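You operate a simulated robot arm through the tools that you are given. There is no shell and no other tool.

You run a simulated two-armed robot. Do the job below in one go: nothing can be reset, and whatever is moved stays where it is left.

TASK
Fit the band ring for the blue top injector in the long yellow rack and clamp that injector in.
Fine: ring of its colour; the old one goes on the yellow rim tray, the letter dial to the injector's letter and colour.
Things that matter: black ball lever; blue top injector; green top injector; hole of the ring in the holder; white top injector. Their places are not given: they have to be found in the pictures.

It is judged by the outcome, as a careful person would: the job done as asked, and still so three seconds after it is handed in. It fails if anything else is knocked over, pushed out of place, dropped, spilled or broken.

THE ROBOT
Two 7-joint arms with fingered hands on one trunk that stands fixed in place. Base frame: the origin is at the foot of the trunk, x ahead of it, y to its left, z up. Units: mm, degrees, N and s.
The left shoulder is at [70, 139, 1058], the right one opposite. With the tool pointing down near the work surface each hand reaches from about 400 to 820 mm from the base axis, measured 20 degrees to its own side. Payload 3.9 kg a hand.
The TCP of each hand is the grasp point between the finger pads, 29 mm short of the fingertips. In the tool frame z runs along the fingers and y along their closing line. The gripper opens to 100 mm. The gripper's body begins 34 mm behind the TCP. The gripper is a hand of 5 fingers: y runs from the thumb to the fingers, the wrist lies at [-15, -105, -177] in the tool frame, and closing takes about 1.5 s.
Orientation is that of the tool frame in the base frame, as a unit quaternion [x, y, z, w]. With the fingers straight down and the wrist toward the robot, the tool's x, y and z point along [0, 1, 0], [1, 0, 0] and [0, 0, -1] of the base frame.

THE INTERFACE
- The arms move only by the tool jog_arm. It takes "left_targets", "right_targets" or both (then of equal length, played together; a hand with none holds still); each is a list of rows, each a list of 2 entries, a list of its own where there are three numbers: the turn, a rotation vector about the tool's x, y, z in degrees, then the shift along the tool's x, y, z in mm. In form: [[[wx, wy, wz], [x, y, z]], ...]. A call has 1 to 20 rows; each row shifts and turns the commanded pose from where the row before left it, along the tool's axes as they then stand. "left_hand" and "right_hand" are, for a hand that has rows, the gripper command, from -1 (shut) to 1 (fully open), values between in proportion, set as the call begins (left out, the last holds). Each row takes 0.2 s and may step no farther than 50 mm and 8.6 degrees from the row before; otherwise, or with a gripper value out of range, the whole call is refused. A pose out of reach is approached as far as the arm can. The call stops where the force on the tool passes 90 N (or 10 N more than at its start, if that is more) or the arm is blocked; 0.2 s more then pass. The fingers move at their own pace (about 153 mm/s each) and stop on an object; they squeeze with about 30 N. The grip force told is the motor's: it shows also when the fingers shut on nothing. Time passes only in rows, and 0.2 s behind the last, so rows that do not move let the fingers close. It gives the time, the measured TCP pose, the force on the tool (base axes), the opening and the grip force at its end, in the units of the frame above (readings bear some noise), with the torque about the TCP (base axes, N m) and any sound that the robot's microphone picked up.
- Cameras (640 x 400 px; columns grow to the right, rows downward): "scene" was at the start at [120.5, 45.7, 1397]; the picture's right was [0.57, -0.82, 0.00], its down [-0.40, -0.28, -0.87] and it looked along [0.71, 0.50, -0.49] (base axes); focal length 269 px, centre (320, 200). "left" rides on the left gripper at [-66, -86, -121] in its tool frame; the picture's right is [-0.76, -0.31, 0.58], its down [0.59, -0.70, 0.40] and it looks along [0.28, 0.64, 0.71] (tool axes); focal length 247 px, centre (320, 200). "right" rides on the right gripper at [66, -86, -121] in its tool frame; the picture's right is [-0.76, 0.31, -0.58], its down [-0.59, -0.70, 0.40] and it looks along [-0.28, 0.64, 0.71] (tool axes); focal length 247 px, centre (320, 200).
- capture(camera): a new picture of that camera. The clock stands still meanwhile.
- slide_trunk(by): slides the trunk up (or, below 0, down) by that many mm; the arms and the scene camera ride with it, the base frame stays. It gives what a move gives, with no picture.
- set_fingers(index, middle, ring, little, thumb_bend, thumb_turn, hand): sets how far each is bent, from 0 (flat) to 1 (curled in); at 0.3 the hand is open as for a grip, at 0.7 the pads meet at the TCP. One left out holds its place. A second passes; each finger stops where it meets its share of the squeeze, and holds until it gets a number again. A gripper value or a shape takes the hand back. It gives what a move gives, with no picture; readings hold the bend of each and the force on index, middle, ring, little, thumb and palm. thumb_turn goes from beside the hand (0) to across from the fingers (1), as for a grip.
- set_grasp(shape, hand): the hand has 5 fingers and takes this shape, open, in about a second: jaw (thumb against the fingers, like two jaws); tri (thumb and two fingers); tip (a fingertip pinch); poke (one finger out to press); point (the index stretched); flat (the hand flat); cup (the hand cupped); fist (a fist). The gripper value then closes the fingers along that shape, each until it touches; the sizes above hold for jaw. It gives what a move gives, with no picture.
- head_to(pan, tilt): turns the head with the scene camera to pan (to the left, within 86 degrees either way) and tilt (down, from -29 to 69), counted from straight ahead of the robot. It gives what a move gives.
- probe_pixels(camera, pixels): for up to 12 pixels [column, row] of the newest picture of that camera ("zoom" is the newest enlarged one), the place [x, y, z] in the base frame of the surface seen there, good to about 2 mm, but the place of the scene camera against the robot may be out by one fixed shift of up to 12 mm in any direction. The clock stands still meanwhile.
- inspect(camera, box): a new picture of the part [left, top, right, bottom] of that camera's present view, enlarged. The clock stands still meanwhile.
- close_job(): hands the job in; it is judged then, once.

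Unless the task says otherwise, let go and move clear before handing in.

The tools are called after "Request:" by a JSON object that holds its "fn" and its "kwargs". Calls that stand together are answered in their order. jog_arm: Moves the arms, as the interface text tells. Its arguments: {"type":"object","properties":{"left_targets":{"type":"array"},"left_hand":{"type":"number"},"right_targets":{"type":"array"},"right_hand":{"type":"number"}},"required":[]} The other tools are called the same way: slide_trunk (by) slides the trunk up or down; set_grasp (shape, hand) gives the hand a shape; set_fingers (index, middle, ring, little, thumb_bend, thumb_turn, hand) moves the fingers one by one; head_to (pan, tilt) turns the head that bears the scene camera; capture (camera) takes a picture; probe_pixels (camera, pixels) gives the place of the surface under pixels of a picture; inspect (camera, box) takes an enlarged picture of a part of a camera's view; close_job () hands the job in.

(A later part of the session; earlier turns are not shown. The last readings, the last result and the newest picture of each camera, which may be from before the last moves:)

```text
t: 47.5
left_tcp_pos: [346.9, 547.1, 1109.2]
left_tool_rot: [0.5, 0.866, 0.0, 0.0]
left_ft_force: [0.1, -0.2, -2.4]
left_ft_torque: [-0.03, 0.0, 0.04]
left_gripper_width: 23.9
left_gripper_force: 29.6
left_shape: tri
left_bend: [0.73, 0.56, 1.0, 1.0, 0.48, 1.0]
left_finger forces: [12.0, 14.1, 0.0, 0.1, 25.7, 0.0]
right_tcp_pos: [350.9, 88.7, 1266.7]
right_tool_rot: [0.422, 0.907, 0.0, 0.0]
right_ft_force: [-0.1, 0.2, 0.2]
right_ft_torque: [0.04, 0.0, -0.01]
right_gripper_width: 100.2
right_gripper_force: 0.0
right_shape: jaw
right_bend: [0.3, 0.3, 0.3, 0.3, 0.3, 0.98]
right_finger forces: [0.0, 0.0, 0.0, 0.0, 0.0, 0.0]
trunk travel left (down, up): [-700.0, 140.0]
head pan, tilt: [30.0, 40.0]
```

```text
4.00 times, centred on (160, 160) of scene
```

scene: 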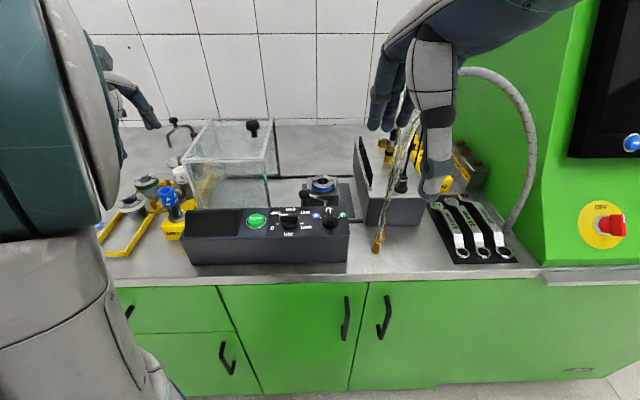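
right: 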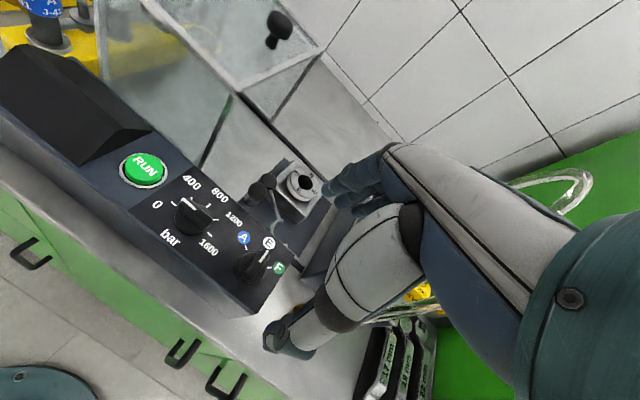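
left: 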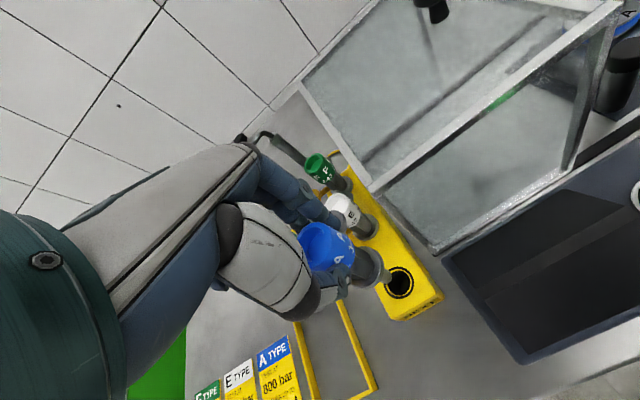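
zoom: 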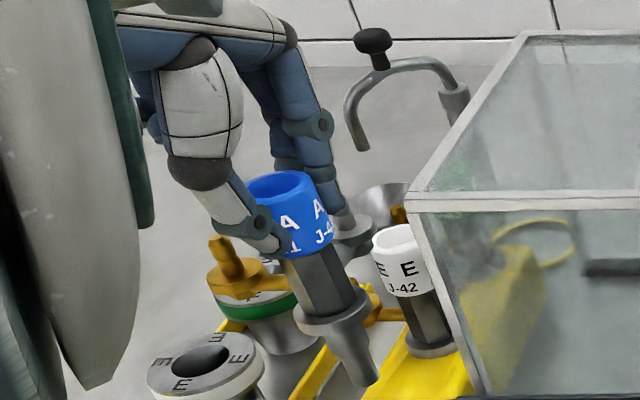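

The injector is free of the rack with a slim shank below the flange. I'll check its tilt by probing cap and flange.

Request:
{"fn": "inspect", "kwargs": {"camera": "left", "box": [290, 205, 418, 285]}}

Request:
{"fn": "probe_pixels", "kwargs": {"camera": "zoom", "pixels": [[150, 90], [110, 95], [60, 140], [185, 140], [140, 230], [250, 170], [240, 220], [400, 190], [440, 250], [420, 330], [390, 210], [455, 370]]}}

```text
5.00 times, centred on (354, 245) of left
```

zoom: 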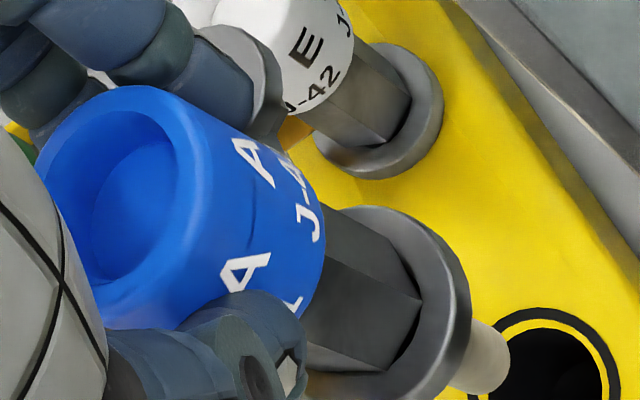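

```text
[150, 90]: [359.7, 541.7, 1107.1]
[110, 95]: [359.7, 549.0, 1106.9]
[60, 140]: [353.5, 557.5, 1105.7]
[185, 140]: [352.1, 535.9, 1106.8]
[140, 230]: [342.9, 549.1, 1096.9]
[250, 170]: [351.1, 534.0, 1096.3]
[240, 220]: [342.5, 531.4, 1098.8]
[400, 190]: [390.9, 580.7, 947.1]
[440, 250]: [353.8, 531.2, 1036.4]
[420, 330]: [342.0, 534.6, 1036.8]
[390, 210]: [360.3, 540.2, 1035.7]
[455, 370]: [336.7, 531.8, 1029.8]
```

It's upright (rim level). I'll raise it above the knob and carry it to above the holder.

Request:
{"fn": "jog_arm", "kwargs": {"left_targets": [[[0, 0, 0], [0, 0, -38]], [[0, 0, 0], [0, 0, -38]], [[0, 0, 0], [0, 0, -38]], [[0, 0, 0], [0, 0, -40]], [[0, 0, 0], [-33.1, 12.8, 0]], [[0, 0, 0], [-33.1, 12.8, 0]], [[0, 0, 0], [-33.1, 12.8, 0]], [[0, 0, 0], [-33.1, 12.8, 0]], [[0, 0, 0], [-33.1, 12.8, 0]], [[0, 0, 0], [-33.1, 12.8, 0]], [[0, 0, 0], [-33.1, 12.8, 0]], [[0, 0, 0], [-33.1, 12.8, 0]], [[0, 0, 0], [-33.1, 12.8, 0]], [[0, 0, 0], [-33.1, 12.8, 0]], [[0, 0, 0], [0, 0, 0]]]}}

Request:
{"fn": "capture", "kwargs": {"camera": "left"}}

Request:
{"fn": "capture", "kwargs": {"camera": "scene"}}

```text
t: 50.7
left_tcp_pos: [620.7, 320.7, 1264.1]
left_tool_rot: [0.5, 0.866, 0.0, 0.001]
left_ft_force: [-0.4, -0.1, -2.2]
left_ft_torque: [-0.03, 0.03, -0.03]
left_gripper_width: 23.7
left_gripper_force: 29.7
left_shape: tri
left_bend: [0.73, 0.56, 1.0, 1.0, 0.48, 1.0]
left_finger forces: [12.5, 14.6, 0.1, 0.1, 25.6, 0.1]
right_tcp_pos: [350.9, 89.3, 1265.7]
right_tool_rot: [0.422, 0.907, 0.0, -0.001]
right_ft_force: [-0.6, 0.1, 0.0]
right_ft_torque: [-0.02, -0.02, -0.03]
right_gripper_width: 99.9
right_gripper_force: 0.1
right_shape: jaw
right_bend: [0.3, 0.3, 0.3, 0.3, 0.3, 0.98]
right_finger forces: [0.1, 0.0, 0.0, 0.0, 0.0, 0.0]
trunk travel left (down, up): [-700.0, 140.0]
head pan, tilt: [30.0, 40.0]
```

```text
taken
```

left: 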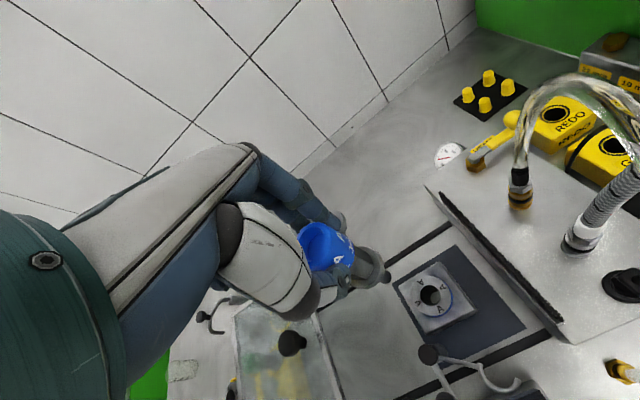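

```text
taken
```

scene: 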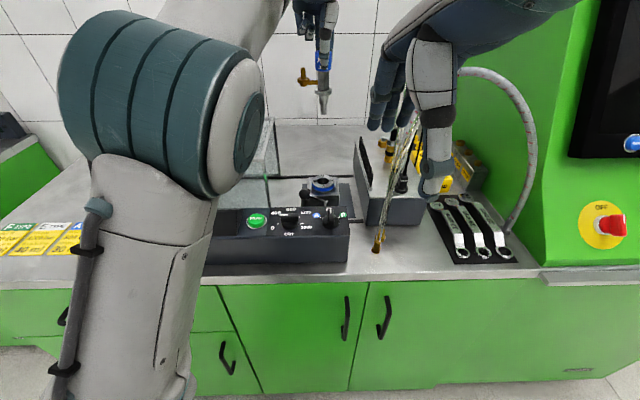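

Injector hangs over the holder. I'll descend to just above the ring and measure the shank against the ring hole.

Request:
{"fn": "jog_arm", "kwargs": {"left_targets": [[[0, 0, 0], [0, 0, 40]], [[0, 0, 0], [0, 0, 40]], [[0, 0, 0], [0, 0, 40]], [[0, 0, 0], [0, 0, 38]], [[0, 0, 0], [0, 0, 0]]]}}

Request:
{"fn": "capture", "kwargs": {"camera": "left"}}

Request:
{"fn": "inspect", "kwargs": {"camera": "left", "box": [290, 205, 450, 305]}}

Request:
{"fn": "inspect", "kwargs": {"camera": "scene", "box": [272, 130, 368, 190]}}

```text
t: 51.9
left_tcp_pos: [624.5, 318.6, 1103.5]
left_tool_rot: [0.501, 0.866, -0.001, 0.001]
left_ft_force: [-0.7, -0.6, -2.8]
left_ft_torque: [-0.02, 0.02, -0.01]
left_gripper_width: 23.4
left_gripper_force: 30.0
left_shape: tri
left_bend: [0.73, 0.56, 1.0, 1.0, 0.48, 1.0]
left_finger forces: [12.5, 14.6, 0.0, 0.0, 25.5, 0.0]
right_tcp_pos: [350.5, 89.5, 1266.6]
right_tool_rot: [0.422, 0.907, 0.0, -0.001]
right_ft_force: [-0.5, -0.3, -0.4]
right_ft_torque: [0.02, 0.02, -0.03]
right_gripper_width: 99.8
right_gripper_force: 0.0
right_shape: jaw
right_bend: [0.3, 0.3, 0.3, 0.3, 0.3, 0.98]
right_finger forces: [0.1, 0.1, 0.0, 0.0, 0.0, 0.0]
trunk travel left (down, up): [-700.0, 140.0]
head pan, tilt: [30.0, 40.0]
```

```text
taken
```

left: 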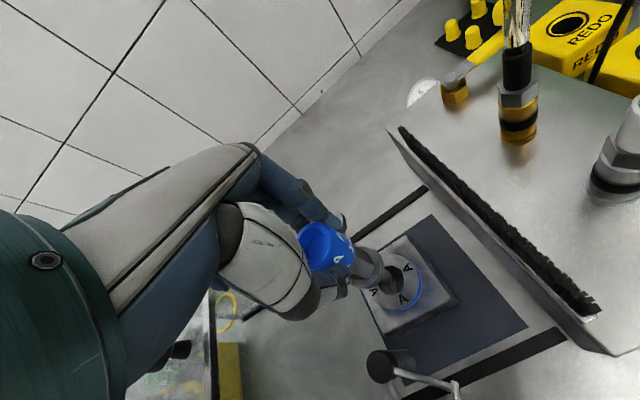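

```text
4.00 times, centred on (370, 255) of left
```

zoom: 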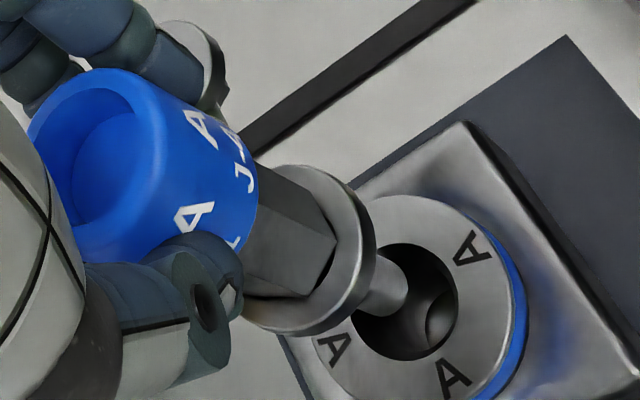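

```text
6.67 times, centred on (320, 160) of scene
```

zoom: 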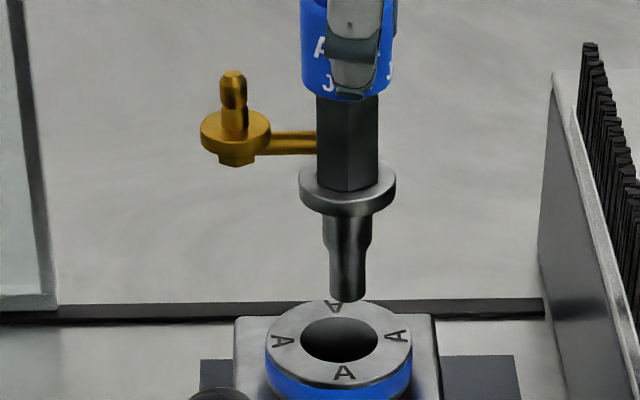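

The scene zoom shows the injector upright with its shank over the ring hole, a few mm off to the right. I'll probe flange and shank tip for the offset.

Request:
{"fn": "inspect", "kwargs": {"camera": "left", "box": [338, 235, 418, 285]}}

Request:
{"fn": "probe_pixels", "kwargs": {"camera": "zoom", "pixels": [[150, 60], [210, 65], [255, 120], [275, 190], [245, 270], [190, 315], [120, 330], [410, 200], [430, 250], [400, 290], [380, 230], [330, 180]]}}

```text
8.00 times, centred on (378, 260) of left
```

zoom: 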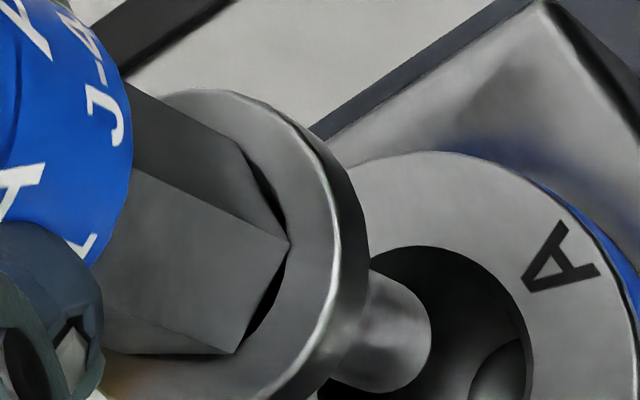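

```text
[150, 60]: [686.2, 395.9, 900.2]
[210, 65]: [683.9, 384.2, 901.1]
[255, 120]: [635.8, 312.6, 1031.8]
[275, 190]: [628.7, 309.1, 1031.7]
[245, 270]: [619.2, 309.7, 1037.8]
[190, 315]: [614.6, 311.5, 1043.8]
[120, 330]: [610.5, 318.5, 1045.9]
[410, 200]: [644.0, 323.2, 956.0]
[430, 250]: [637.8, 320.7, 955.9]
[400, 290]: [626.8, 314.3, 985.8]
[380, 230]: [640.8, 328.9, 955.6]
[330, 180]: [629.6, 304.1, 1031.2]
```

Request:
{"fn": "probe_pixels", "kwargs": {"camera": "zoom", "pixels": [[200, 97], [240, 102], [285, 133], [318, 180], [331, 230], [328, 290], [300, 350], [425, 300], [428, 330], [415, 365], [390, 383], [385, 320]]}}

Request:
{"fn": "inspect", "kwargs": {"camera": "scene", "box": [304, 150, 352, 180]}}

```text
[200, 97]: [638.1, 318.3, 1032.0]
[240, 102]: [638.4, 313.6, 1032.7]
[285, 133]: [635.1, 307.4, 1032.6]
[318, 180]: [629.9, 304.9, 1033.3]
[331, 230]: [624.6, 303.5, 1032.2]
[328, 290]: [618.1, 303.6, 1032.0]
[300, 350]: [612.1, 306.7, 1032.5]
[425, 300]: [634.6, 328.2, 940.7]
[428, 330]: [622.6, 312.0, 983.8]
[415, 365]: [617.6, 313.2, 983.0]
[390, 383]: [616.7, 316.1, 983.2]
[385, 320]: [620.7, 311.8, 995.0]
```

```text
13.33 times, centred on (328, 165) of scene
```

zoom: 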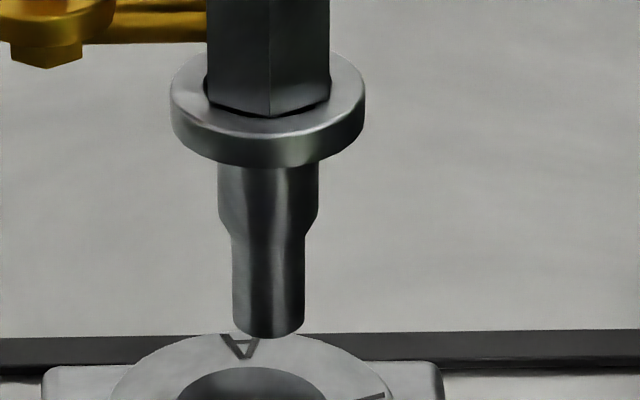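

Flange centre ≈ (621,321.5) and tip ≈ (622.3,319.7), so about 2 mm off the hole. I'll correct and begin insertion.

Request:
{"fn": "jog_arm", "kwargs": {"left_targets": [[[0, 0, 0], [1.5, 1.4, 0]], [[0, 0, 0], [0, 0, 15]], [[0, 0, 0], [0, 0, 10]], [[0, 0, 0], [0, 0, 0]]]}}

Request:
{"fn": "inspect", "kwargs": {"camera": "left", "box": [338, 235, 418, 285]}}

Request:
{"fn": "inspect", "kwargs": {"camera": "scene", "box": [296, 155, 352, 190]}}

```text
t: 52.9
left_tcp_pos: [624.8, 324.0, 1078.2]
left_tool_rot: [0.5, 0.866, 0.0, 0.0]
left_ft_force: [-0.8, 0.1, -3.3]
left_ft_torque: [-0.02, 0.0, -0.02]
left_gripper_width: 23.6
left_gripper_force: 29.9
left_shape: tri
left_bend: [0.73, 0.56, 1.0, 1.0, 0.48, 1.0]
left_finger forces: [12.7, 14.5, 0.1, 0.1, 25.4, 0.1]
right_tcp_pos: [350.8, 88.7, 1265.5]
right_tool_rot: [0.422, 0.907, 0.001, -0.001]
right_ft_force: [-0.2, 0.1, 0.1]
right_ft_torque: [0.0, -0.04, 0.06]
right_gripper_width: 99.9
right_gripper_force: 0.1
right_shape: jaw
right_bend: [0.3, 0.3, 0.3, 0.3, 0.3, 0.98]
right_finger forces: [0.0, 0.0, 0.0, 0.0, 0.1, 0.0]
trunk travel left (down, up): [-700.0, 140.0]
head pan, tilt: [30.0, 40.0]
```

```text
8.00 times, centred on (378, 260) of left
```

zoom: 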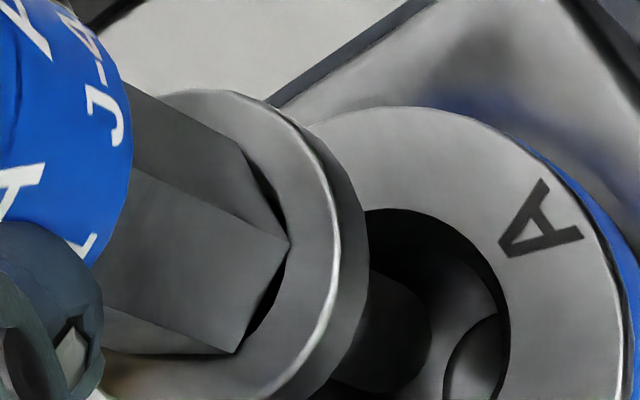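

```text
11.43 times, centred on (324, 172) of scene
```

zoom: 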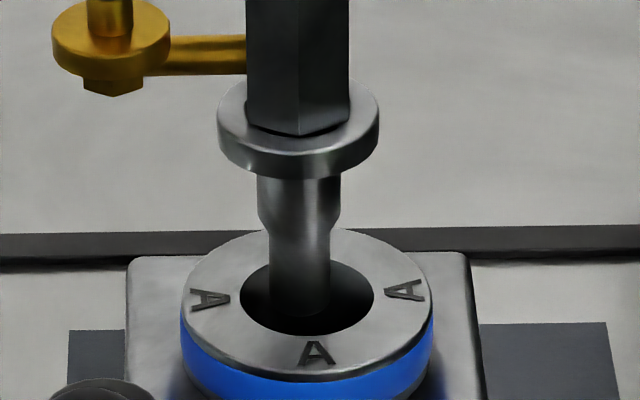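

Request:
{"fn": "probe_pixels", "kwargs": {"camera": "left", "pixels": [[391, 277], [389, 281], [391.5, 274], [388, 272], [385, 268], [379, 252], [378, 270], [376, 262], [368, 248], [372, 252], [363, 247], [379, 264]]}}

Request:
{"fn": "probe_pixels", "kwargs": {"camera": "zoom", "pixels": [[300, 300], [300, 308], [300, 312], [285, 300], [315, 300], [300, 280], [236, 298], [378, 298], [307, 340], [225, 120], [372, 120], [298, 150]]}}

```text
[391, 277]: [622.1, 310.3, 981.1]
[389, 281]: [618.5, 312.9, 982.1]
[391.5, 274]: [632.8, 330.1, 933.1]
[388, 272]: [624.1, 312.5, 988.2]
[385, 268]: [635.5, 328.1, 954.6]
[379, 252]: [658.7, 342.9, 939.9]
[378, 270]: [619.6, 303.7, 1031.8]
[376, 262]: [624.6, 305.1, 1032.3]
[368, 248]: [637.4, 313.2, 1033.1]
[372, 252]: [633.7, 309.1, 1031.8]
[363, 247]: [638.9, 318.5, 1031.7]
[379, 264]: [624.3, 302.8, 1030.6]
```

```text
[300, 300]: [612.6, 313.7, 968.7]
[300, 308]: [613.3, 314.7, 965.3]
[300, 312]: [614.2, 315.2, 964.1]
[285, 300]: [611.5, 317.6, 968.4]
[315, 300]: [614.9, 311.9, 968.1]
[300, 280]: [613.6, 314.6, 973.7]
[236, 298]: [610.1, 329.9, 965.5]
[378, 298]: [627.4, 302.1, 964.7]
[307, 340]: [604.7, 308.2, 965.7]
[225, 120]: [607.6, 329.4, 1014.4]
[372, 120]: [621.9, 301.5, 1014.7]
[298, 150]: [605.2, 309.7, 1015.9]
```

The scene view suggests about 1.5 mm lateral (to image left) offset. I'll refresh the left picture and measure flange and hole again.

Request:
{"fn": "capture", "kwargs": {"camera": "left"}}

Request:
{"fn": "inspect", "kwargs": {"camera": "left", "box": [338, 235, 418, 285]}}

Request:
{"fn": "probe_pixels", "kwargs": {"camera": "zoom", "pixels": [[200, 97], [240, 102], [285, 133], [318, 180], [331, 230], [328, 290], [300, 350], [425, 310], [415, 290], [400, 290], [512, 330], [470, 220]]}}

```text
taken
```

left: 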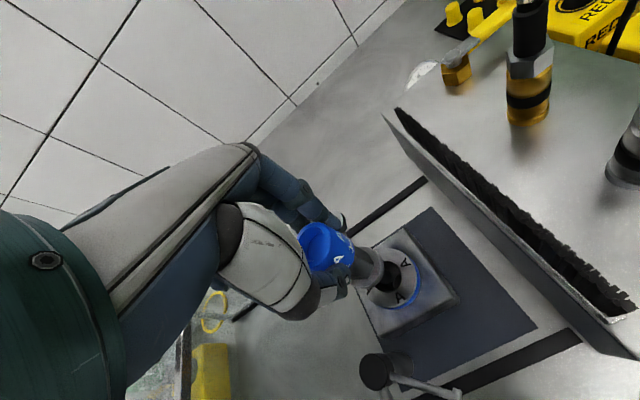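

```text
8.00 times, centred on (378, 260) of left
```

zoom: 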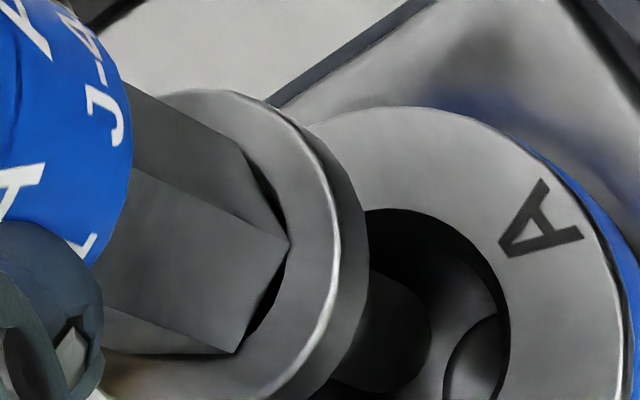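

```text
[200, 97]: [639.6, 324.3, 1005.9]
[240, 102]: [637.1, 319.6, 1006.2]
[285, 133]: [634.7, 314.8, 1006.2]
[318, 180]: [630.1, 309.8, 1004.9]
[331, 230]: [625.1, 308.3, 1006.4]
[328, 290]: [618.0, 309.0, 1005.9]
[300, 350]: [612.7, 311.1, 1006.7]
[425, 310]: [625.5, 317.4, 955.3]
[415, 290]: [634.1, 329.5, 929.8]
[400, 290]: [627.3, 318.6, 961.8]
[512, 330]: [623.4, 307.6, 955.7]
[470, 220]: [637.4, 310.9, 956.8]
```

The arm actually moved about 5 mm in y, so the axis is now ≈ (621.5,325.8), ~3 mm too far left. I'll shift back by ~2.8 mm in y and re-measure.

Request:
{"fn": "jog_arm", "kwargs": {"left_targets": [[[0, 0, 0], [-2.4, -1.4, 0]], [[0, 0, 0], [0, 0, 0]], [[0, 0, 0], [0, 0, 0]]]}}

Request:
{"fn": "inspect", "kwargs": {"camera": "left", "box": [338, 235, 418, 285]}}

Request:
{"fn": "probe_pixels", "kwargs": {"camera": "zoom", "pixels": [[200, 97], [240, 102], [285, 133], [318, 180], [331, 230], [328, 290], [300, 350], [425, 310], [415, 290], [400, 290], [512, 330], [470, 220]]}}

Request:
{"fn": "inspect", "kwargs": {"camera": "scene", "box": [296, 155, 352, 190]}}

```text
t: 53.7
left_tcp_pos: [625.0, 322.9, 1079.7]
left_tool_rot: [0.5, 0.866, 0.0, 0.0]
left_ft_force: [0.0, -0.1, -2.9]
left_ft_torque: [-0.03, -0.01, 0.0]
left_gripper_width: 23.6
left_gripper_force: 30.1
left_shape: tri
left_bend: [0.73, 0.56, 1.0, 1.0, 0.48, 1.0]
left_finger forces: [12.6, 14.5, 0.1, 0.0, 25.4, 0.1]
right_tcp_pos: [351.3, 88.4, 1265.7]
right_tool_rot: [0.422, 0.907, 0.0, -0.001]
right_ft_force: [-0.2, -0.3, -0.2]
right_ft_torque: [-0.02, -0.03, -0.01]
right_gripper_width: 99.7
right_gripper_force: 0.1
right_shape: jaw
right_bend: [0.3, 0.3, 0.3, 0.3, 0.3, 0.98]
right_finger forces: [0.1, 0.1, 0.0, 0.0, 0.0, 0.0]
trunk travel left (down, up): [-700.0, 140.0]
head pan, tilt: [30.0, 40.0]
```

```text
8.00 times, centred on (378, 260) of left
```

zoom: 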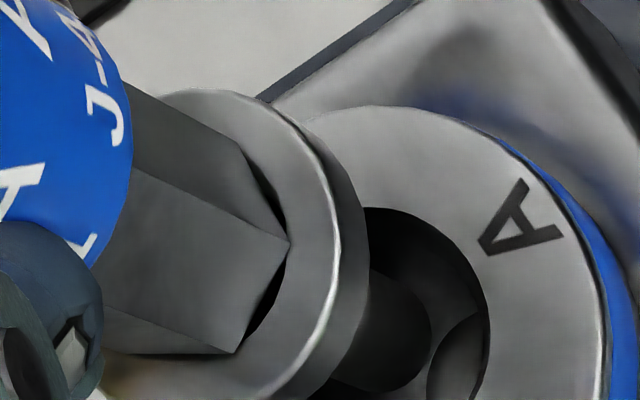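

```text
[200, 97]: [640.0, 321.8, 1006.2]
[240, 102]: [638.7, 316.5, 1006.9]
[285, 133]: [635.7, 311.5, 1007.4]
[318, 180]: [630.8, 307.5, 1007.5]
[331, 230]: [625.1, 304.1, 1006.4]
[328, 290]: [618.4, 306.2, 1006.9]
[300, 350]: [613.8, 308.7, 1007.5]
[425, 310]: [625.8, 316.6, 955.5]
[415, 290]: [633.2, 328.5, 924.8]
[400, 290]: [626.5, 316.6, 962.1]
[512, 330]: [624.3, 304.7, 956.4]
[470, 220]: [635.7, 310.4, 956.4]
```

```text
11.43 times, centred on (324, 172) of scene
```

zoom: 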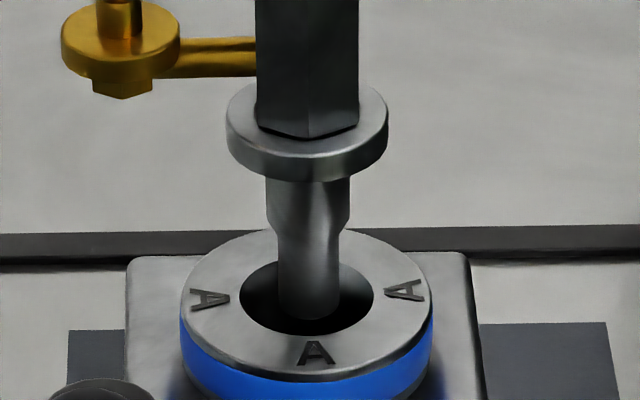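

Now aligned: flange centre ≈ (622,323.7) and the scene view shows the shank centred in the hole. I'll lower in steps.

Request:
{"fn": "jog_arm", "kwargs": {"left_targets": [[[0, 0, 0], [0, 0, 12]], [[0, 0, 0], [0, 0, 8]], [[0, 0, 0], [0, 0, 0]]]}}

Request:
{"fn": "inspect", "kwargs": {"camera": "scene", "box": [296, 155, 352, 190]}}

Request:
{"fn": "inspect", "kwargs": {"camera": "left", "box": [338, 235, 418, 285]}}

```text
t: 54.5
left_tcp_pos: [624.3, 322.2, 1058.4]
left_tool_rot: [0.5, 0.866, 0.0, 0.0]
left_ft_force: [-0.3, -0.3, -2.6]
left_ft_torque: [-0.03, 0.01, -0.01]
left_gripper_width: 23.5
left_gripper_force: 29.7
left_shape: tri
left_bend: [0.73, 0.56, 1.0, 1.0, 0.48, 1.0]
left_finger forces: [12.6, 14.5, 0.0, 0.0, 25.4, 0.0]
right_tcp_pos: [350.3, 89.8, 1265.1]
right_tool_rot: [0.421, 0.907, 0.001, -0.001]
right_ft_force: [-0.3, 0.1, -0.7]
right_ft_torque: [0.01, -0.02, 0.01]
right_gripper_width: 99.9
right_gripper_force: 0.1
right_shape: jaw
right_bend: [0.3, 0.3, 0.3, 0.3, 0.3, 0.98]
right_finger forces: [0.0, 0.0, 0.0, 0.1, 0.0, 0.0]
trunk travel left (down, up): [-700.0, 140.0]
head pan, tilt: [30.0, 40.0]
```

```text
11.43 times, centred on (324, 172) of scene
```

zoom: 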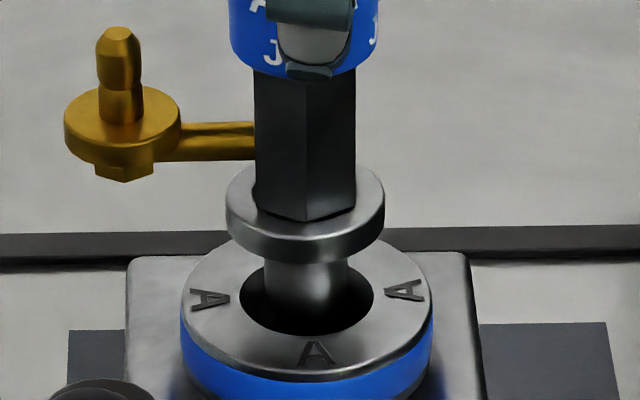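

```text
8.00 times, centred on (378, 260) of left
```

zoom: 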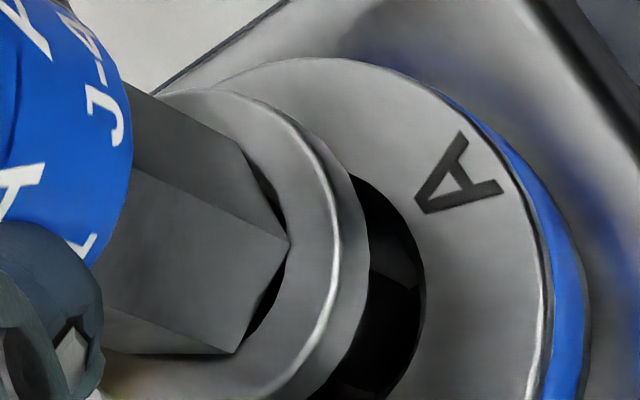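

It's going in freely. I'll continue lowering toward the flange seat.

Request:
{"fn": "jog_arm", "kwargs": {"left_targets": [[[0, 0, 0], [0, 0, 10]], [[0, 0, 0], [0, 0, 7]], [[0, 0, 0], [0, 0, 0]]]}}

Request:
{"fn": "jog_arm", "kwargs": {"left_targets": [[[0, 0, 0], [0, 0, 2.5]], [[0, 0, 0], [0, 0, 0]]]}}

Request:
{"fn": "inspect", "kwargs": {"camera": "scene", "box": [296, 155, 352, 190]}}

Request:
{"fn": "inspect", "kwargs": {"camera": "left", "box": [338, 235, 418, 285]}}

```text
t: 55.3
left_tcp_pos: [624.8, 321.3, 1041.0]
left_tool_rot: [0.5, 0.866, 0.0, 0.0]
left_ft_force: [0.2, -0.3, -2.7]
left_ft_torque: [0.0, 0.0, 0.0]
left_gripper_width: 23.5
left_gripper_force: 30.4
left_shape: tri
left_bend: [0.73, 0.56, 1.0, 1.0, 0.48, 1.0]
left_finger forces: [12.6, 14.5, 0.0, 0.1, 25.4, 0.1]
right_tcp_pos: [351.4, 89.5, 1265.8]
right_tool_rot: [0.421, 0.907, 0.001, 0.0]
right_ft_force: [-0.3, 0.2, 0.0]
right_ft_torque: [0.02, 0.01, 0.04]
right_gripper_width: 99.5
right_gripper_force: 0.0
right_shape: jaw
right_bend: [0.3, 0.3, 0.3, 0.3, 0.3, 0.98]
right_finger forces: [0.0, 0.0, 0.1, 0.1, 0.0, 0.0]
trunk travel left (down, up): [-700.0, 140.0]
head pan, tilt: [30.0, 40.0]
```

```text
t: 55.9
left_tcp_pos: [624.5, 322.3, 1038.3]
left_tool_rot: [0.5, 0.866, 0.0, -0.001]
left_ft_force: [0.2, 0.1, -3.1]
left_ft_torque: [0.0, 0.03, -0.01]
left_gripper_width: 23.7
left_gripper_force: 29.7
left_shape: tri
left_bend: [0.73, 0.56, 1.0, 1.0, 0.48, 1.0]
left_finger forces: [12.6, 14.5, 0.0, 0.0, 25.4, 0.1]
right_tcp_pos: [350.9, 89.9, 1265.6]
right_tool_rot: [0.422, 0.907, 0.0, 0.0]
right_ft_force: [-0.2, 0.4, -0.7]
right_ft_torque: [-0.02, -0.02, 0.03]
right_gripper_width: 99.8
right_gripper_force: 0.0
right_shape: jaw
right_bend: [0.3, 0.3, 0.3, 0.3, 0.3, 0.98]
right_finger forces: [0.0, 0.0, 0.0, 0.0, 0.1, 0.0]
trunk travel left (down, up): [-700.0, 140.0]
head pan, tilt: [30.0, 40.0]
```

```text
11.43 times, centred on (324, 172) of scene
```

zoom: 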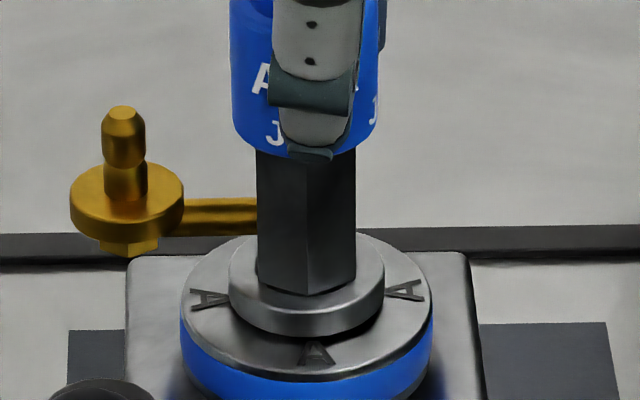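

```text
8.00 times, centred on (378, 260) of left
```

zoom: 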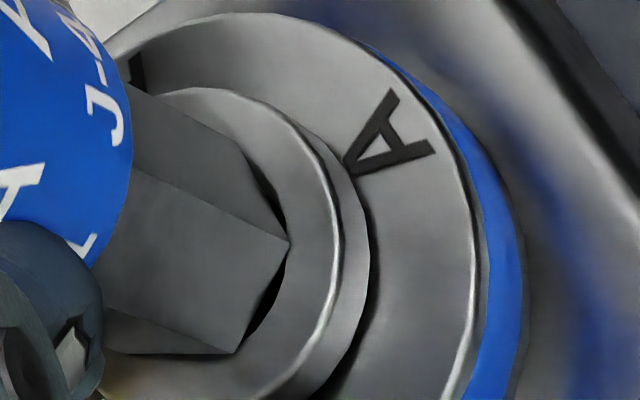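

Flange is a few mm above the ring and centred. I'll lower in 1.5 mm steps until contact.

Request:
{"fn": "jog_arm", "kwargs": {"left_targets": [[[0, 0, 0], [0, 0, 1.5]], [[0, 0, 0], [0, 0, 0]]]}}

Request:
{"fn": "jog_arm", "kwargs": {"left_targets": [[[0, 0, 0], [0, 0, 1.2]], [[0, 0, 0], [0, 0, 0]]]}}

Request:
{"fn": "jog_arm", "kwargs": {"left_targets": [[[0, 0, 0], [0, 0, 1]], [[0, 0, 0], [0, 0, 0]]]}}

```text
t: 56.5
left_tcp_pos: [623.7, 322.1, 1037.2]
left_tool_rot: [0.499, 0.866, 0.0, 0.0]
left_ft_force: [-0.1, -0.1, -2.9]
left_ft_torque: [-0.03, 0.01, 0.0]
left_gripper_width: 23.5
left_gripper_force: 30.8
left_shape: tri
left_bend: [0.73, 0.56, 1.0, 1.0, 0.48, 1.0]
left_finger forces: [12.6, 14.5, 0.0, 0.0, 25.4, 0.0]
right_tcp_pos: [350.4, 87.6, 1266.2]
right_tool_rot: [0.422, 0.907, 0.001, -0.001]
right_ft_force: [0.5, -0.1, -0.4]
right_ft_torque: [0.0, 0.0, 0.01]
right_gripper_width: 99.6
right_gripper_force: 0.0
right_shape: jaw
right_bend: [0.3, 0.3, 0.3, 0.3, 0.3, 0.98]
right_finger forces: [0.0, 0.1, 0.1, 0.1, 0.1, 0.0]
trunk travel left (down, up): [-700.0, 140.0]
head pan, tilt: [30.0, 40.0]
```

```text
t: 57.1
left_tcp_pos: [623.8, 322.4, 1036.8]
left_tool_rot: [0.5, 0.866, 0.0, 0.0]
left_ft_force: [0.4, -2.1, -1.7]
left_ft_torque: [-0.02, 0.0, 0.02]
left_gripper_width: 23.6
left_gripper_force: 29.7
left_shape: tri
left_bend: [0.73, 0.56, 1.0, 1.0, 0.48, 1.0]
left_finger forces: [12.9, 14.6, 0.0, 0.0, 25.5, 0.1]
right_tcp_pos: [351.3, 89.2, 1265.7]
right_tool_rot: [0.421, 0.907, 0.0, -0.001]
right_ft_force: [-0.4, 0.2, -0.1]
right_ft_torque: [-0.02, -0.01, 0.01]
right_gripper_width: 100.0
right_gripper_force: 0.2
right_shape: jaw
right_bend: [0.3, 0.3, 0.3, 0.3, 0.3, 0.98]
right_finger forces: [0.0, 0.1, 0.1, 0.0, 0.0, 0.0]
trunk travel left (down, up): [-700.0, 140.0]
head pan, tilt: [30.0, 40.0]
```

```text
t: 57.7
left_tcp_pos: [622.5, 322.4, 1036.7]
left_tool_rot: [0.5, 0.866, 0.001, 0.0]
left_ft_force: [1.2, -0.6, 1.3]
left_ft_torque: [0.0, -0.08, -0.03]
left_gripper_width: 23.5
left_gripper_force: 29.7
left_shape: tri
left_bend: [0.73, 0.56, 1.0, 1.0, 0.48, 1.0]
left_finger forces: [13.2, 15.1, 0.0, 0.0, 25.7, 0.0]
right_tcp_pos: [349.7, 88.9, 1266.3]
right_tool_rot: [0.422, 0.907, 0.0, -0.001]
right_ft_force: [-0.2, 0.5, 0.1]
right_ft_torque: [0.04, 0.02, -0.03]
right_gripper_width: 99.9
right_gripper_force: 0.0
right_shape: jaw
right_bend: [0.3, 0.3, 0.3, 0.3, 0.3, 0.98]
right_finger forces: [0.1, 0.0, 0.0, 0.0, 0.1, 0.1]
trunk travel left (down, up): [-700.0, 140.0]
head pan, tilt: [30.0, 40.0]
```

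Contact: the injector is seated. I'll verify visually and then open the hand.

Request:
{"fn": "jog_arm", "kwargs": {"left_targets": [[[0, 0, 0], [0, 0, 0]], [[0, 0, 0], [0, 0, 0]], [[0, 0, 0], [0, 0, 0]], [[0, 0, 0], [0, 0, 0]]], "left_hand": 0.6}}

Request:
{"fn": "inspect", "kwargs": {"camera": "scene", "box": [280, 130, 376, 190]}}

Request:
{"fn": "inspect", "kwargs": {"camera": "left", "box": [250, 180, 410, 280]}}

```text
t: 58.7
left_tcp_pos: [622.9, 323.3, 1034.4]
left_tool_rot: [0.5, 0.866, 0.0, 0.0]
left_ft_force: [0.4, -0.9, 0.0]
left_ft_torque: [-0.04, 0.0, -0.01]
left_gripper_width: 79.9
left_gripper_force: 0.2
left_shape: tri
left_bend: [0.38, 0.33, 0.99, 1.0, 0.31, 0.99]
left_finger forces: [0.0, 0.0, 0.1, 0.0, 0.1, 0.0]
right_tcp_pos: [353.0, 89.4, 1265.1]
right_tool_rot: [0.422, 0.907, 0.0, -0.001]
right_ft_force: [-0.7, -0.1, -0.2]
right_ft_torque: [0.01, 0.02, 0.05]
right_gripper_width: 99.7
right_gripper_force: 0.0
right_shape: jaw
right_bend: [0.3, 0.3, 0.3, 0.3, 0.3, 0.98]
right_finger forces: [0.0, 0.0, 0.0, 0.0, 0.0, 0.1]
trunk travel left (down, up): [-700.0, 140.0]
head pan, tilt: [30.0, 40.0]
```

```text
6.67 times, centred on (328, 160) of scene
```

zoom: 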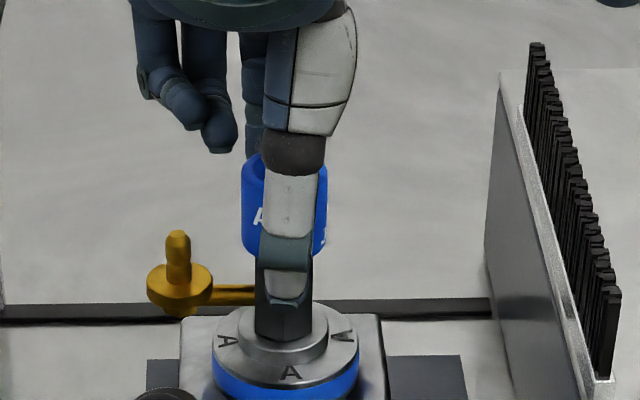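

```text
4.00 times, centred on (330, 230) of left
```

zoom: 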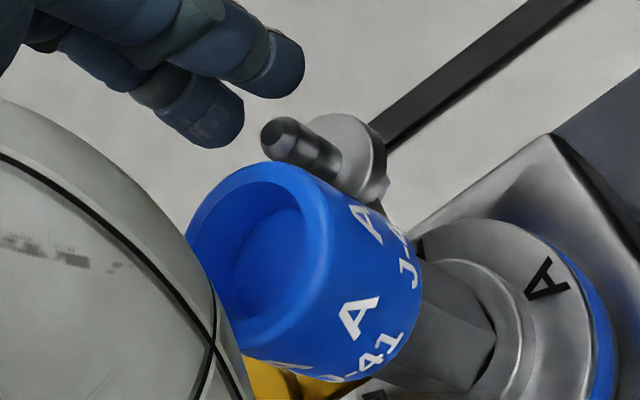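

Released and upright. I'll lift the hand straight up clear of the injector and look.

Request:
{"fn": "jog_arm", "kwargs": {"left_targets": [[[0, 0, 0], [0, 0, -10]], [[0, 0, 0], [0, 0, -20]], [[0, 0, 0], [0, 0, -40]], [[0, 0, 0], [0, 0, -40]], [[0, 0, 0], [0, 0, -30]]]}}

Request:
{"fn": "capture", "kwargs": {"camera": "left"}}

Request:
{"fn": "capture", "kwargs": {"camera": "scene"}}

Request:
{"fn": "inspect", "kwargs": {"camera": "left", "box": [340, 230, 500, 330]}}

```text
t: 59.9
left_tcp_pos: [625.6, 320.8, 1175.6]
left_tool_rot: [0.5, 0.866, 0.0, 0.0]
left_ft_force: [0.1, -0.5, -0.1]
left_ft_torque: [0.03, -0.04, -0.01]
left_gripper_width: 79.9
left_gripper_force: 0.0
left_shape: tri
left_bend: [0.38, 0.33, 0.99, 0.99, 0.3, 0.99]
left_finger forces: [0.0, 0.0, 0.1, 0.1, 0.0, 0.0]
right_tcp_pos: [351.5, 89.7, 1266.0]
right_tool_rot: [0.422, 0.907, 0.0, -0.002]
right_ft_force: [-0.1, 0.7, -0.3]
right_ft_torque: [0.0, 0.0, 0.0]
right_gripper_width: 100.0
right_gripper_force: 0.1
right_shape: jaw
right_bend: [0.3, 0.3, 0.3, 0.3, 0.3, 0.98]
right_finger forces: [0.0, 0.0, 0.0, 0.0, 0.1, 0.0]
trunk travel left (down, up): [-700.0, 140.0]
head pan, tilt: [30.0, 40.0]
```

```text
taken
```

left: 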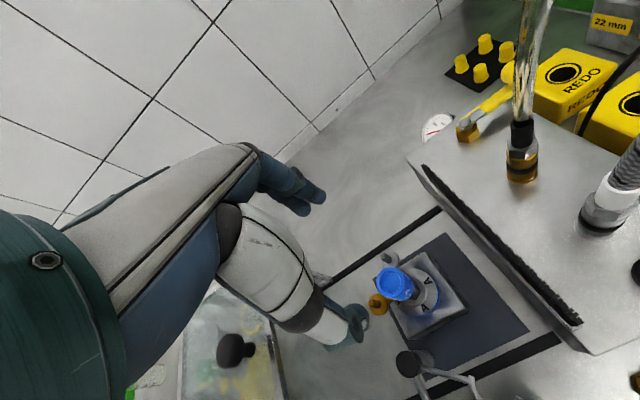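

```text
taken
```

scene: 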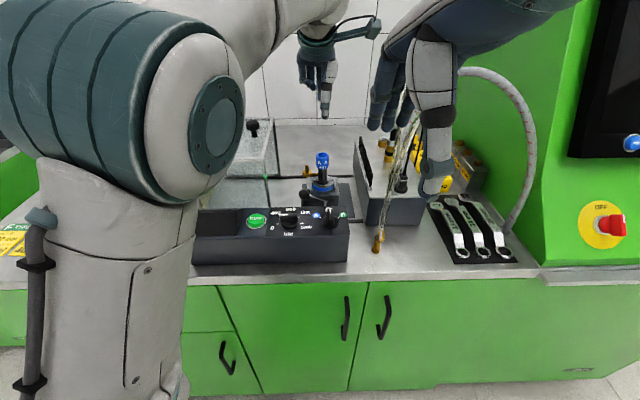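

```text
4.00 times, centred on (420, 280) of left
```

zoom: 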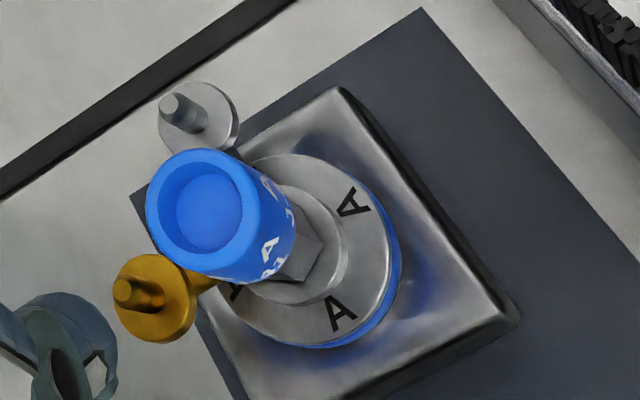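

The injector stands centred with both fittings on the open side. Now the clamp lever: I'll move the left hand above the black ball and look.

Request:
{"fn": "jog_arm", "kwargs": {"left_targets": [[[0, 0, 0], [14.5, -39.7, 0]], [[0, 0, 0], [14.5, -39.7, 0]], [[0, 0, 0], [14.5, -39.7, 0]], [[0, 0, 0], [0, 0, 0]]]}}

Request:
{"fn": "capture", "kwargs": {"camera": "left"}}

Request:
{"fn": "inspect", "kwargs": {"camera": "left", "box": [350, 200, 510, 300]}}

```text
t: 60.9
left_tcp_pos: [533.4, 316.6, 1179.7]
left_tool_rot: [0.499, 0.867, -0.006, 0.006]
left_ft_force: [0.0, -0.2, 0.6]
left_ft_torque: [-0.01, -0.01, -0.02]
left_gripper_width: 79.8
left_gripper_force: 0.2
left_shape: tri
left_bend: [0.38, 0.33, 0.99, 0.99, 0.3, 0.99]
left_finger forces: [0.0, 0.0, 0.1, 0.0, 0.0, 0.0]
left hand out of reach, approached as far as the arm can: row 3
right_tcp_pos: [350.0, 88.6, 1266.8]
right_tool_rot: [0.422, 0.907, 0.002, 0.0]
right_ft_force: [-0.8, 0.1, 0.9]
right_ft_torque: [-0.02, -0.01, -0.03]
right_gripper_width: 99.9
right_gripper_force: 0.1
right_shape: jaw
right_bend: [0.3, 0.3, 0.3, 0.3, 0.3, 0.98]
right_finger forces: [0.0, 0.0, 0.0, 0.0, 0.0, 0.1]
trunk travel left (down, up): [-700.0, 140.0]
head pan, tilt: [30.0, 40.0]
```

```text
taken
```

left: 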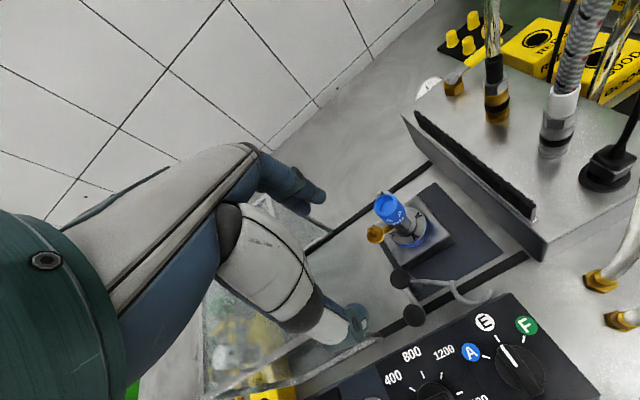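

```text
4.00 times, centred on (430, 250) of left
```

zoom: 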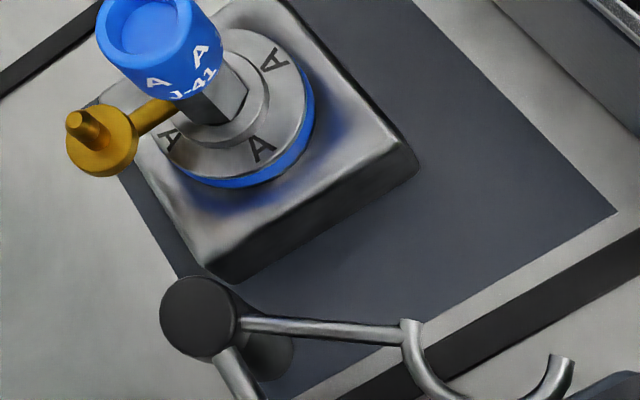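

That spot is at the arm's reach limit at this height, but the view is good. I'll zoom on the ball, fork and dial.

Request:
{"fn": "inspect", "kwargs": {"camera": "left", "box": [380, 260, 508, 340]}}

Request:
{"fn": "probe_pixels", "kwargs": {"camera": "zoom", "pixels": [[175, 270], [140, 270], [210, 275], [175, 240], [175, 305], [100, 90], [60, 90], [130, 100], [250, 105], [330, 110], [400, 180], [560, 150]]}}

Request:
{"fn": "inspect", "kwargs": {"camera": "left", "box": [432, 300, 592, 400]}}

```text
5.00 times, centred on (444, 300) of left
```

zoom: 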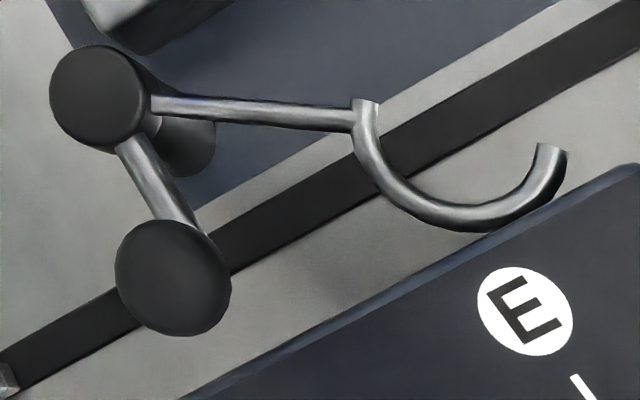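

```text
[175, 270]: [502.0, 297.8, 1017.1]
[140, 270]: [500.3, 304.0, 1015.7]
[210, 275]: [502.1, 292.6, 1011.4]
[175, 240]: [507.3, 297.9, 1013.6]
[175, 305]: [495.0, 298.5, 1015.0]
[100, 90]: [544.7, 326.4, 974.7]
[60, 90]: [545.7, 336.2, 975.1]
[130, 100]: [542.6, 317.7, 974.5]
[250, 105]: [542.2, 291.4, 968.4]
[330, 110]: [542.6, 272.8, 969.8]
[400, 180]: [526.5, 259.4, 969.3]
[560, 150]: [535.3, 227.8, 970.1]
```

```text
4.00 times, centred on (512, 350) of left
```

zoom: 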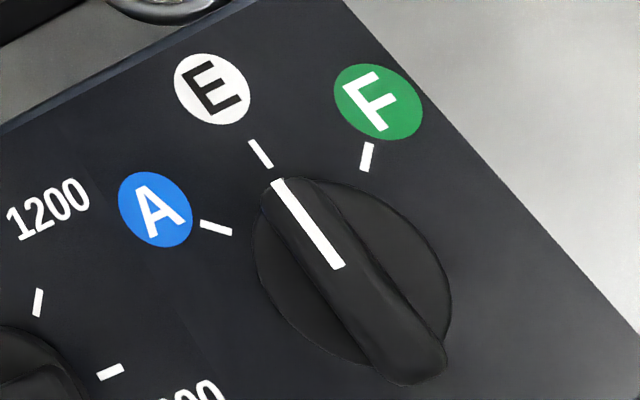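

Pivot ≈ (543.5,326.5), ball ≈ (501.5,297.5,1005) R≈12, fork centre 80 mm from the pivot — about +89° CCW will bring the fork onto the injector. I'll lower the left hand a bit to see if the spot is reachable lower down.

Request:
{"fn": "jog_arm", "kwargs": {"left_targets": [[[0, 0, 0], [0, 0, 40]], [[0, 0, 0], [0, 0, 40]], [[0, 0, 0], [0, 0, 0]]]}}

Request:
{"fn": "capture", "kwargs": {"camera": "left"}}

Request:
{"fn": "capture", "kwargs": {"camera": "scene"}}

```text
t: 61.7
left_tcp_pos: [532.8, 317.9, 1099.4]
left_tool_rot: [0.498, 0.867, -0.004, 0.004]
left_ft_force: [-0.2, 0.6, 0.4]
left_ft_torque: [0.03, -0.03, 0.01]
left_gripper_width: 79.7
left_gripper_force: 0.1
left_shape: tri
left_bend: [0.38, 0.33, 0.99, 0.99, 0.3, 0.99]
left_finger forces: [0.0, 0.1, 0.0, 0.1, 0.1, 0.1]
right_tcp_pos: [349.8, 88.5, 1266.3]
right_tool_rot: [0.423, 0.906, 0.0, -0.001]
right_ft_force: [-0.2, 0.2, -0.5]
right_ft_torque: [-0.03, 0.03, 0.02]
right_gripper_width: 99.9
right_gripper_force: 0.0
right_shape: jaw
right_bend: [0.3, 0.3, 0.3, 0.3, 0.3, 0.98]
right_finger forces: [0.0, 0.0, 0.0, 0.1, 0.0, 0.1]
trunk travel left (down, up): [-700.0, 140.0]
head pan, tilt: [30.0, 40.0]
```

```text
taken
```

left: 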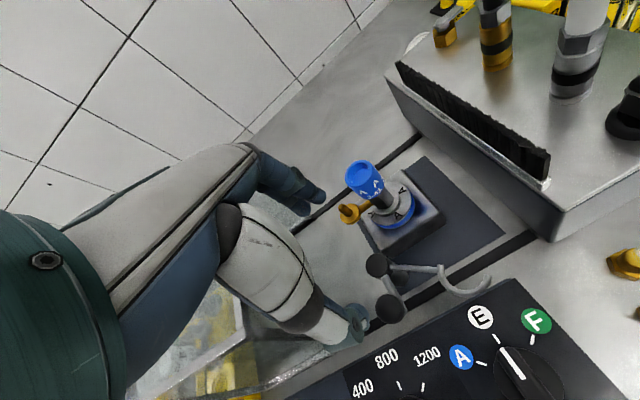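

```text
taken
```

scene: 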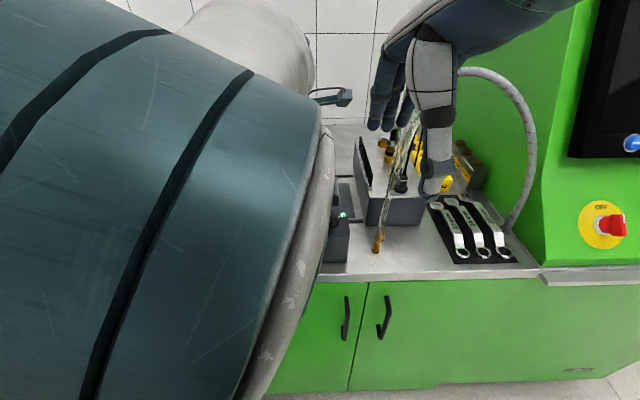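

The hand stopped at about (533,318); for this area a yaw of about -60° is more natural for the left arm and also fits the dial ridge. I'll rise and rotate the hand there.

Request:
{"fn": "jog_arm", "kwargs": {"left_targets": [[[0, 0, 0], [0, 0, -40]], [[0, 0, 0], [0, 0, -40]], [[0, 0, 8.5], [0, 0, 0]], [[0, 0, 8.5], [0, 0, 0]], [[0, 0, 8.5], [0, 0, 0]], [[0, 0, 8.5], [0, 0, 0]], [[0, 0, 8.5], [0, 0, 0]], [[0, 0, 8.5], [0, 0, 0]], [[0, 0, 8.5], [0, 0, 0]], [[0, 0, 8.5], [0, 0, 0]], [[0, 0, 8.5], [0, 0, 0]], [[0, 0, 8.5], [0, 0, 0]], [[0, 0, 8.5], [0, 0, 0]], [[0, 0, 0], [0, 0, 0]]]}}

Request:
{"fn": "capture", "kwargs": {"camera": "left"}}

Request:
{"fn": "capture", "kwargs": {"camera": "scene"}}

```text
t: 64.7
left_tcp_pos: [533.5, 314.0, 1179.1]
left_tool_rot: [0.973, 0.229, 0.001, 0.0]
left_ft_force: [-0.2, -0.2, 0.4]
left_ft_torque: [0.04, 0.0, 0.01]
left_gripper_width: 79.7
left_gripper_force: 0.0
left_shape: tri
left_bend: [0.38, 0.33, 0.99, 0.99, 0.3, 0.99]
left_finger forces: [0.1, 0.0, 0.0, 0.0, 0.0, 0.1]
right_tcp_pos: [349.7, 89.1, 1265.8]
right_tool_rot: [0.422, 0.907, 0.001, 0.0]
right_ft_force: [1.0, 0.5, 0.3]
right_ft_torque: [0.02, 0.01, 0.01]
right_gripper_width: 99.8
right_gripper_force: 0.0
right_shape: jaw
right_bend: [0.3, 0.3, 0.3, 0.3, 0.3, 0.98]
right_finger forces: [0.0, 0.1, 0.1, 0.0, 0.0, 0.0]
trunk travel left (down, up): [-700.0, 140.0]
head pan, tilt: [30.0, 40.0]
```

```text
taken
```

left: 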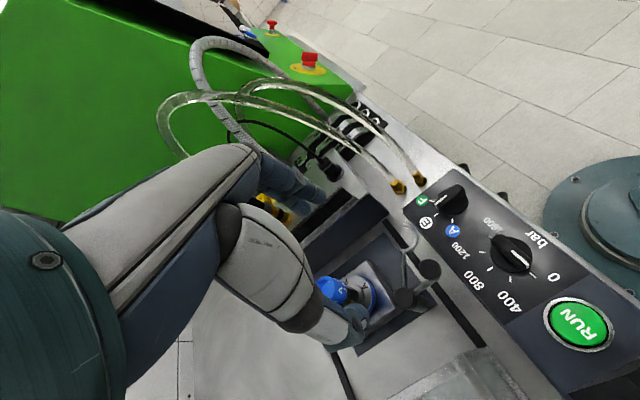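

```text
taken
```

scene: 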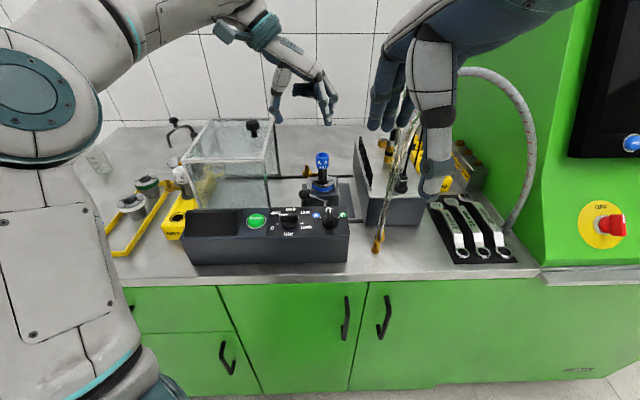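

Full rotation achieved (yaw ≈ -63°), arm posture relaxed. I'll check how low the curled fingers hang relative to TCP with the scene camera.

Request:
{"fn": "inspect", "kwargs": {"camera": "scene", "box": [250, 60, 362, 130]}}

Request:
{"fn": "inspect", "kwargs": {"camera": "left", "box": [290, 230, 450, 330]}}

```text
5.71 times, centred on (306, 95) of scene
```

zoom: 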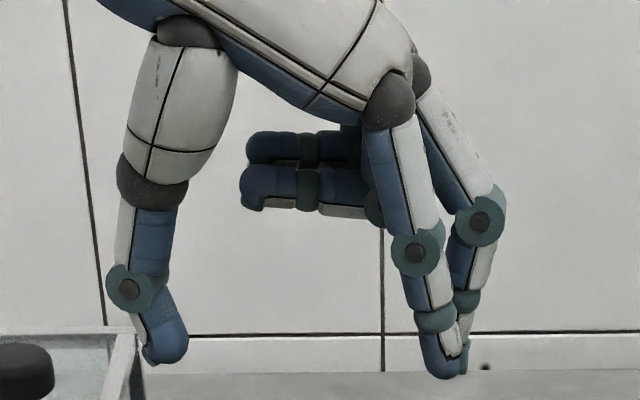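

```text
4.00 times, centred on (370, 280) of left
```

zoom: 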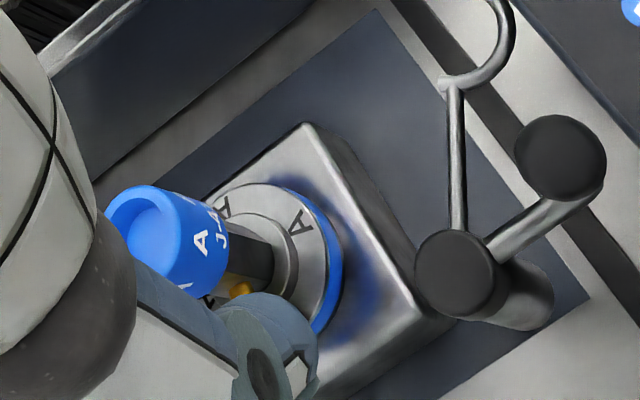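

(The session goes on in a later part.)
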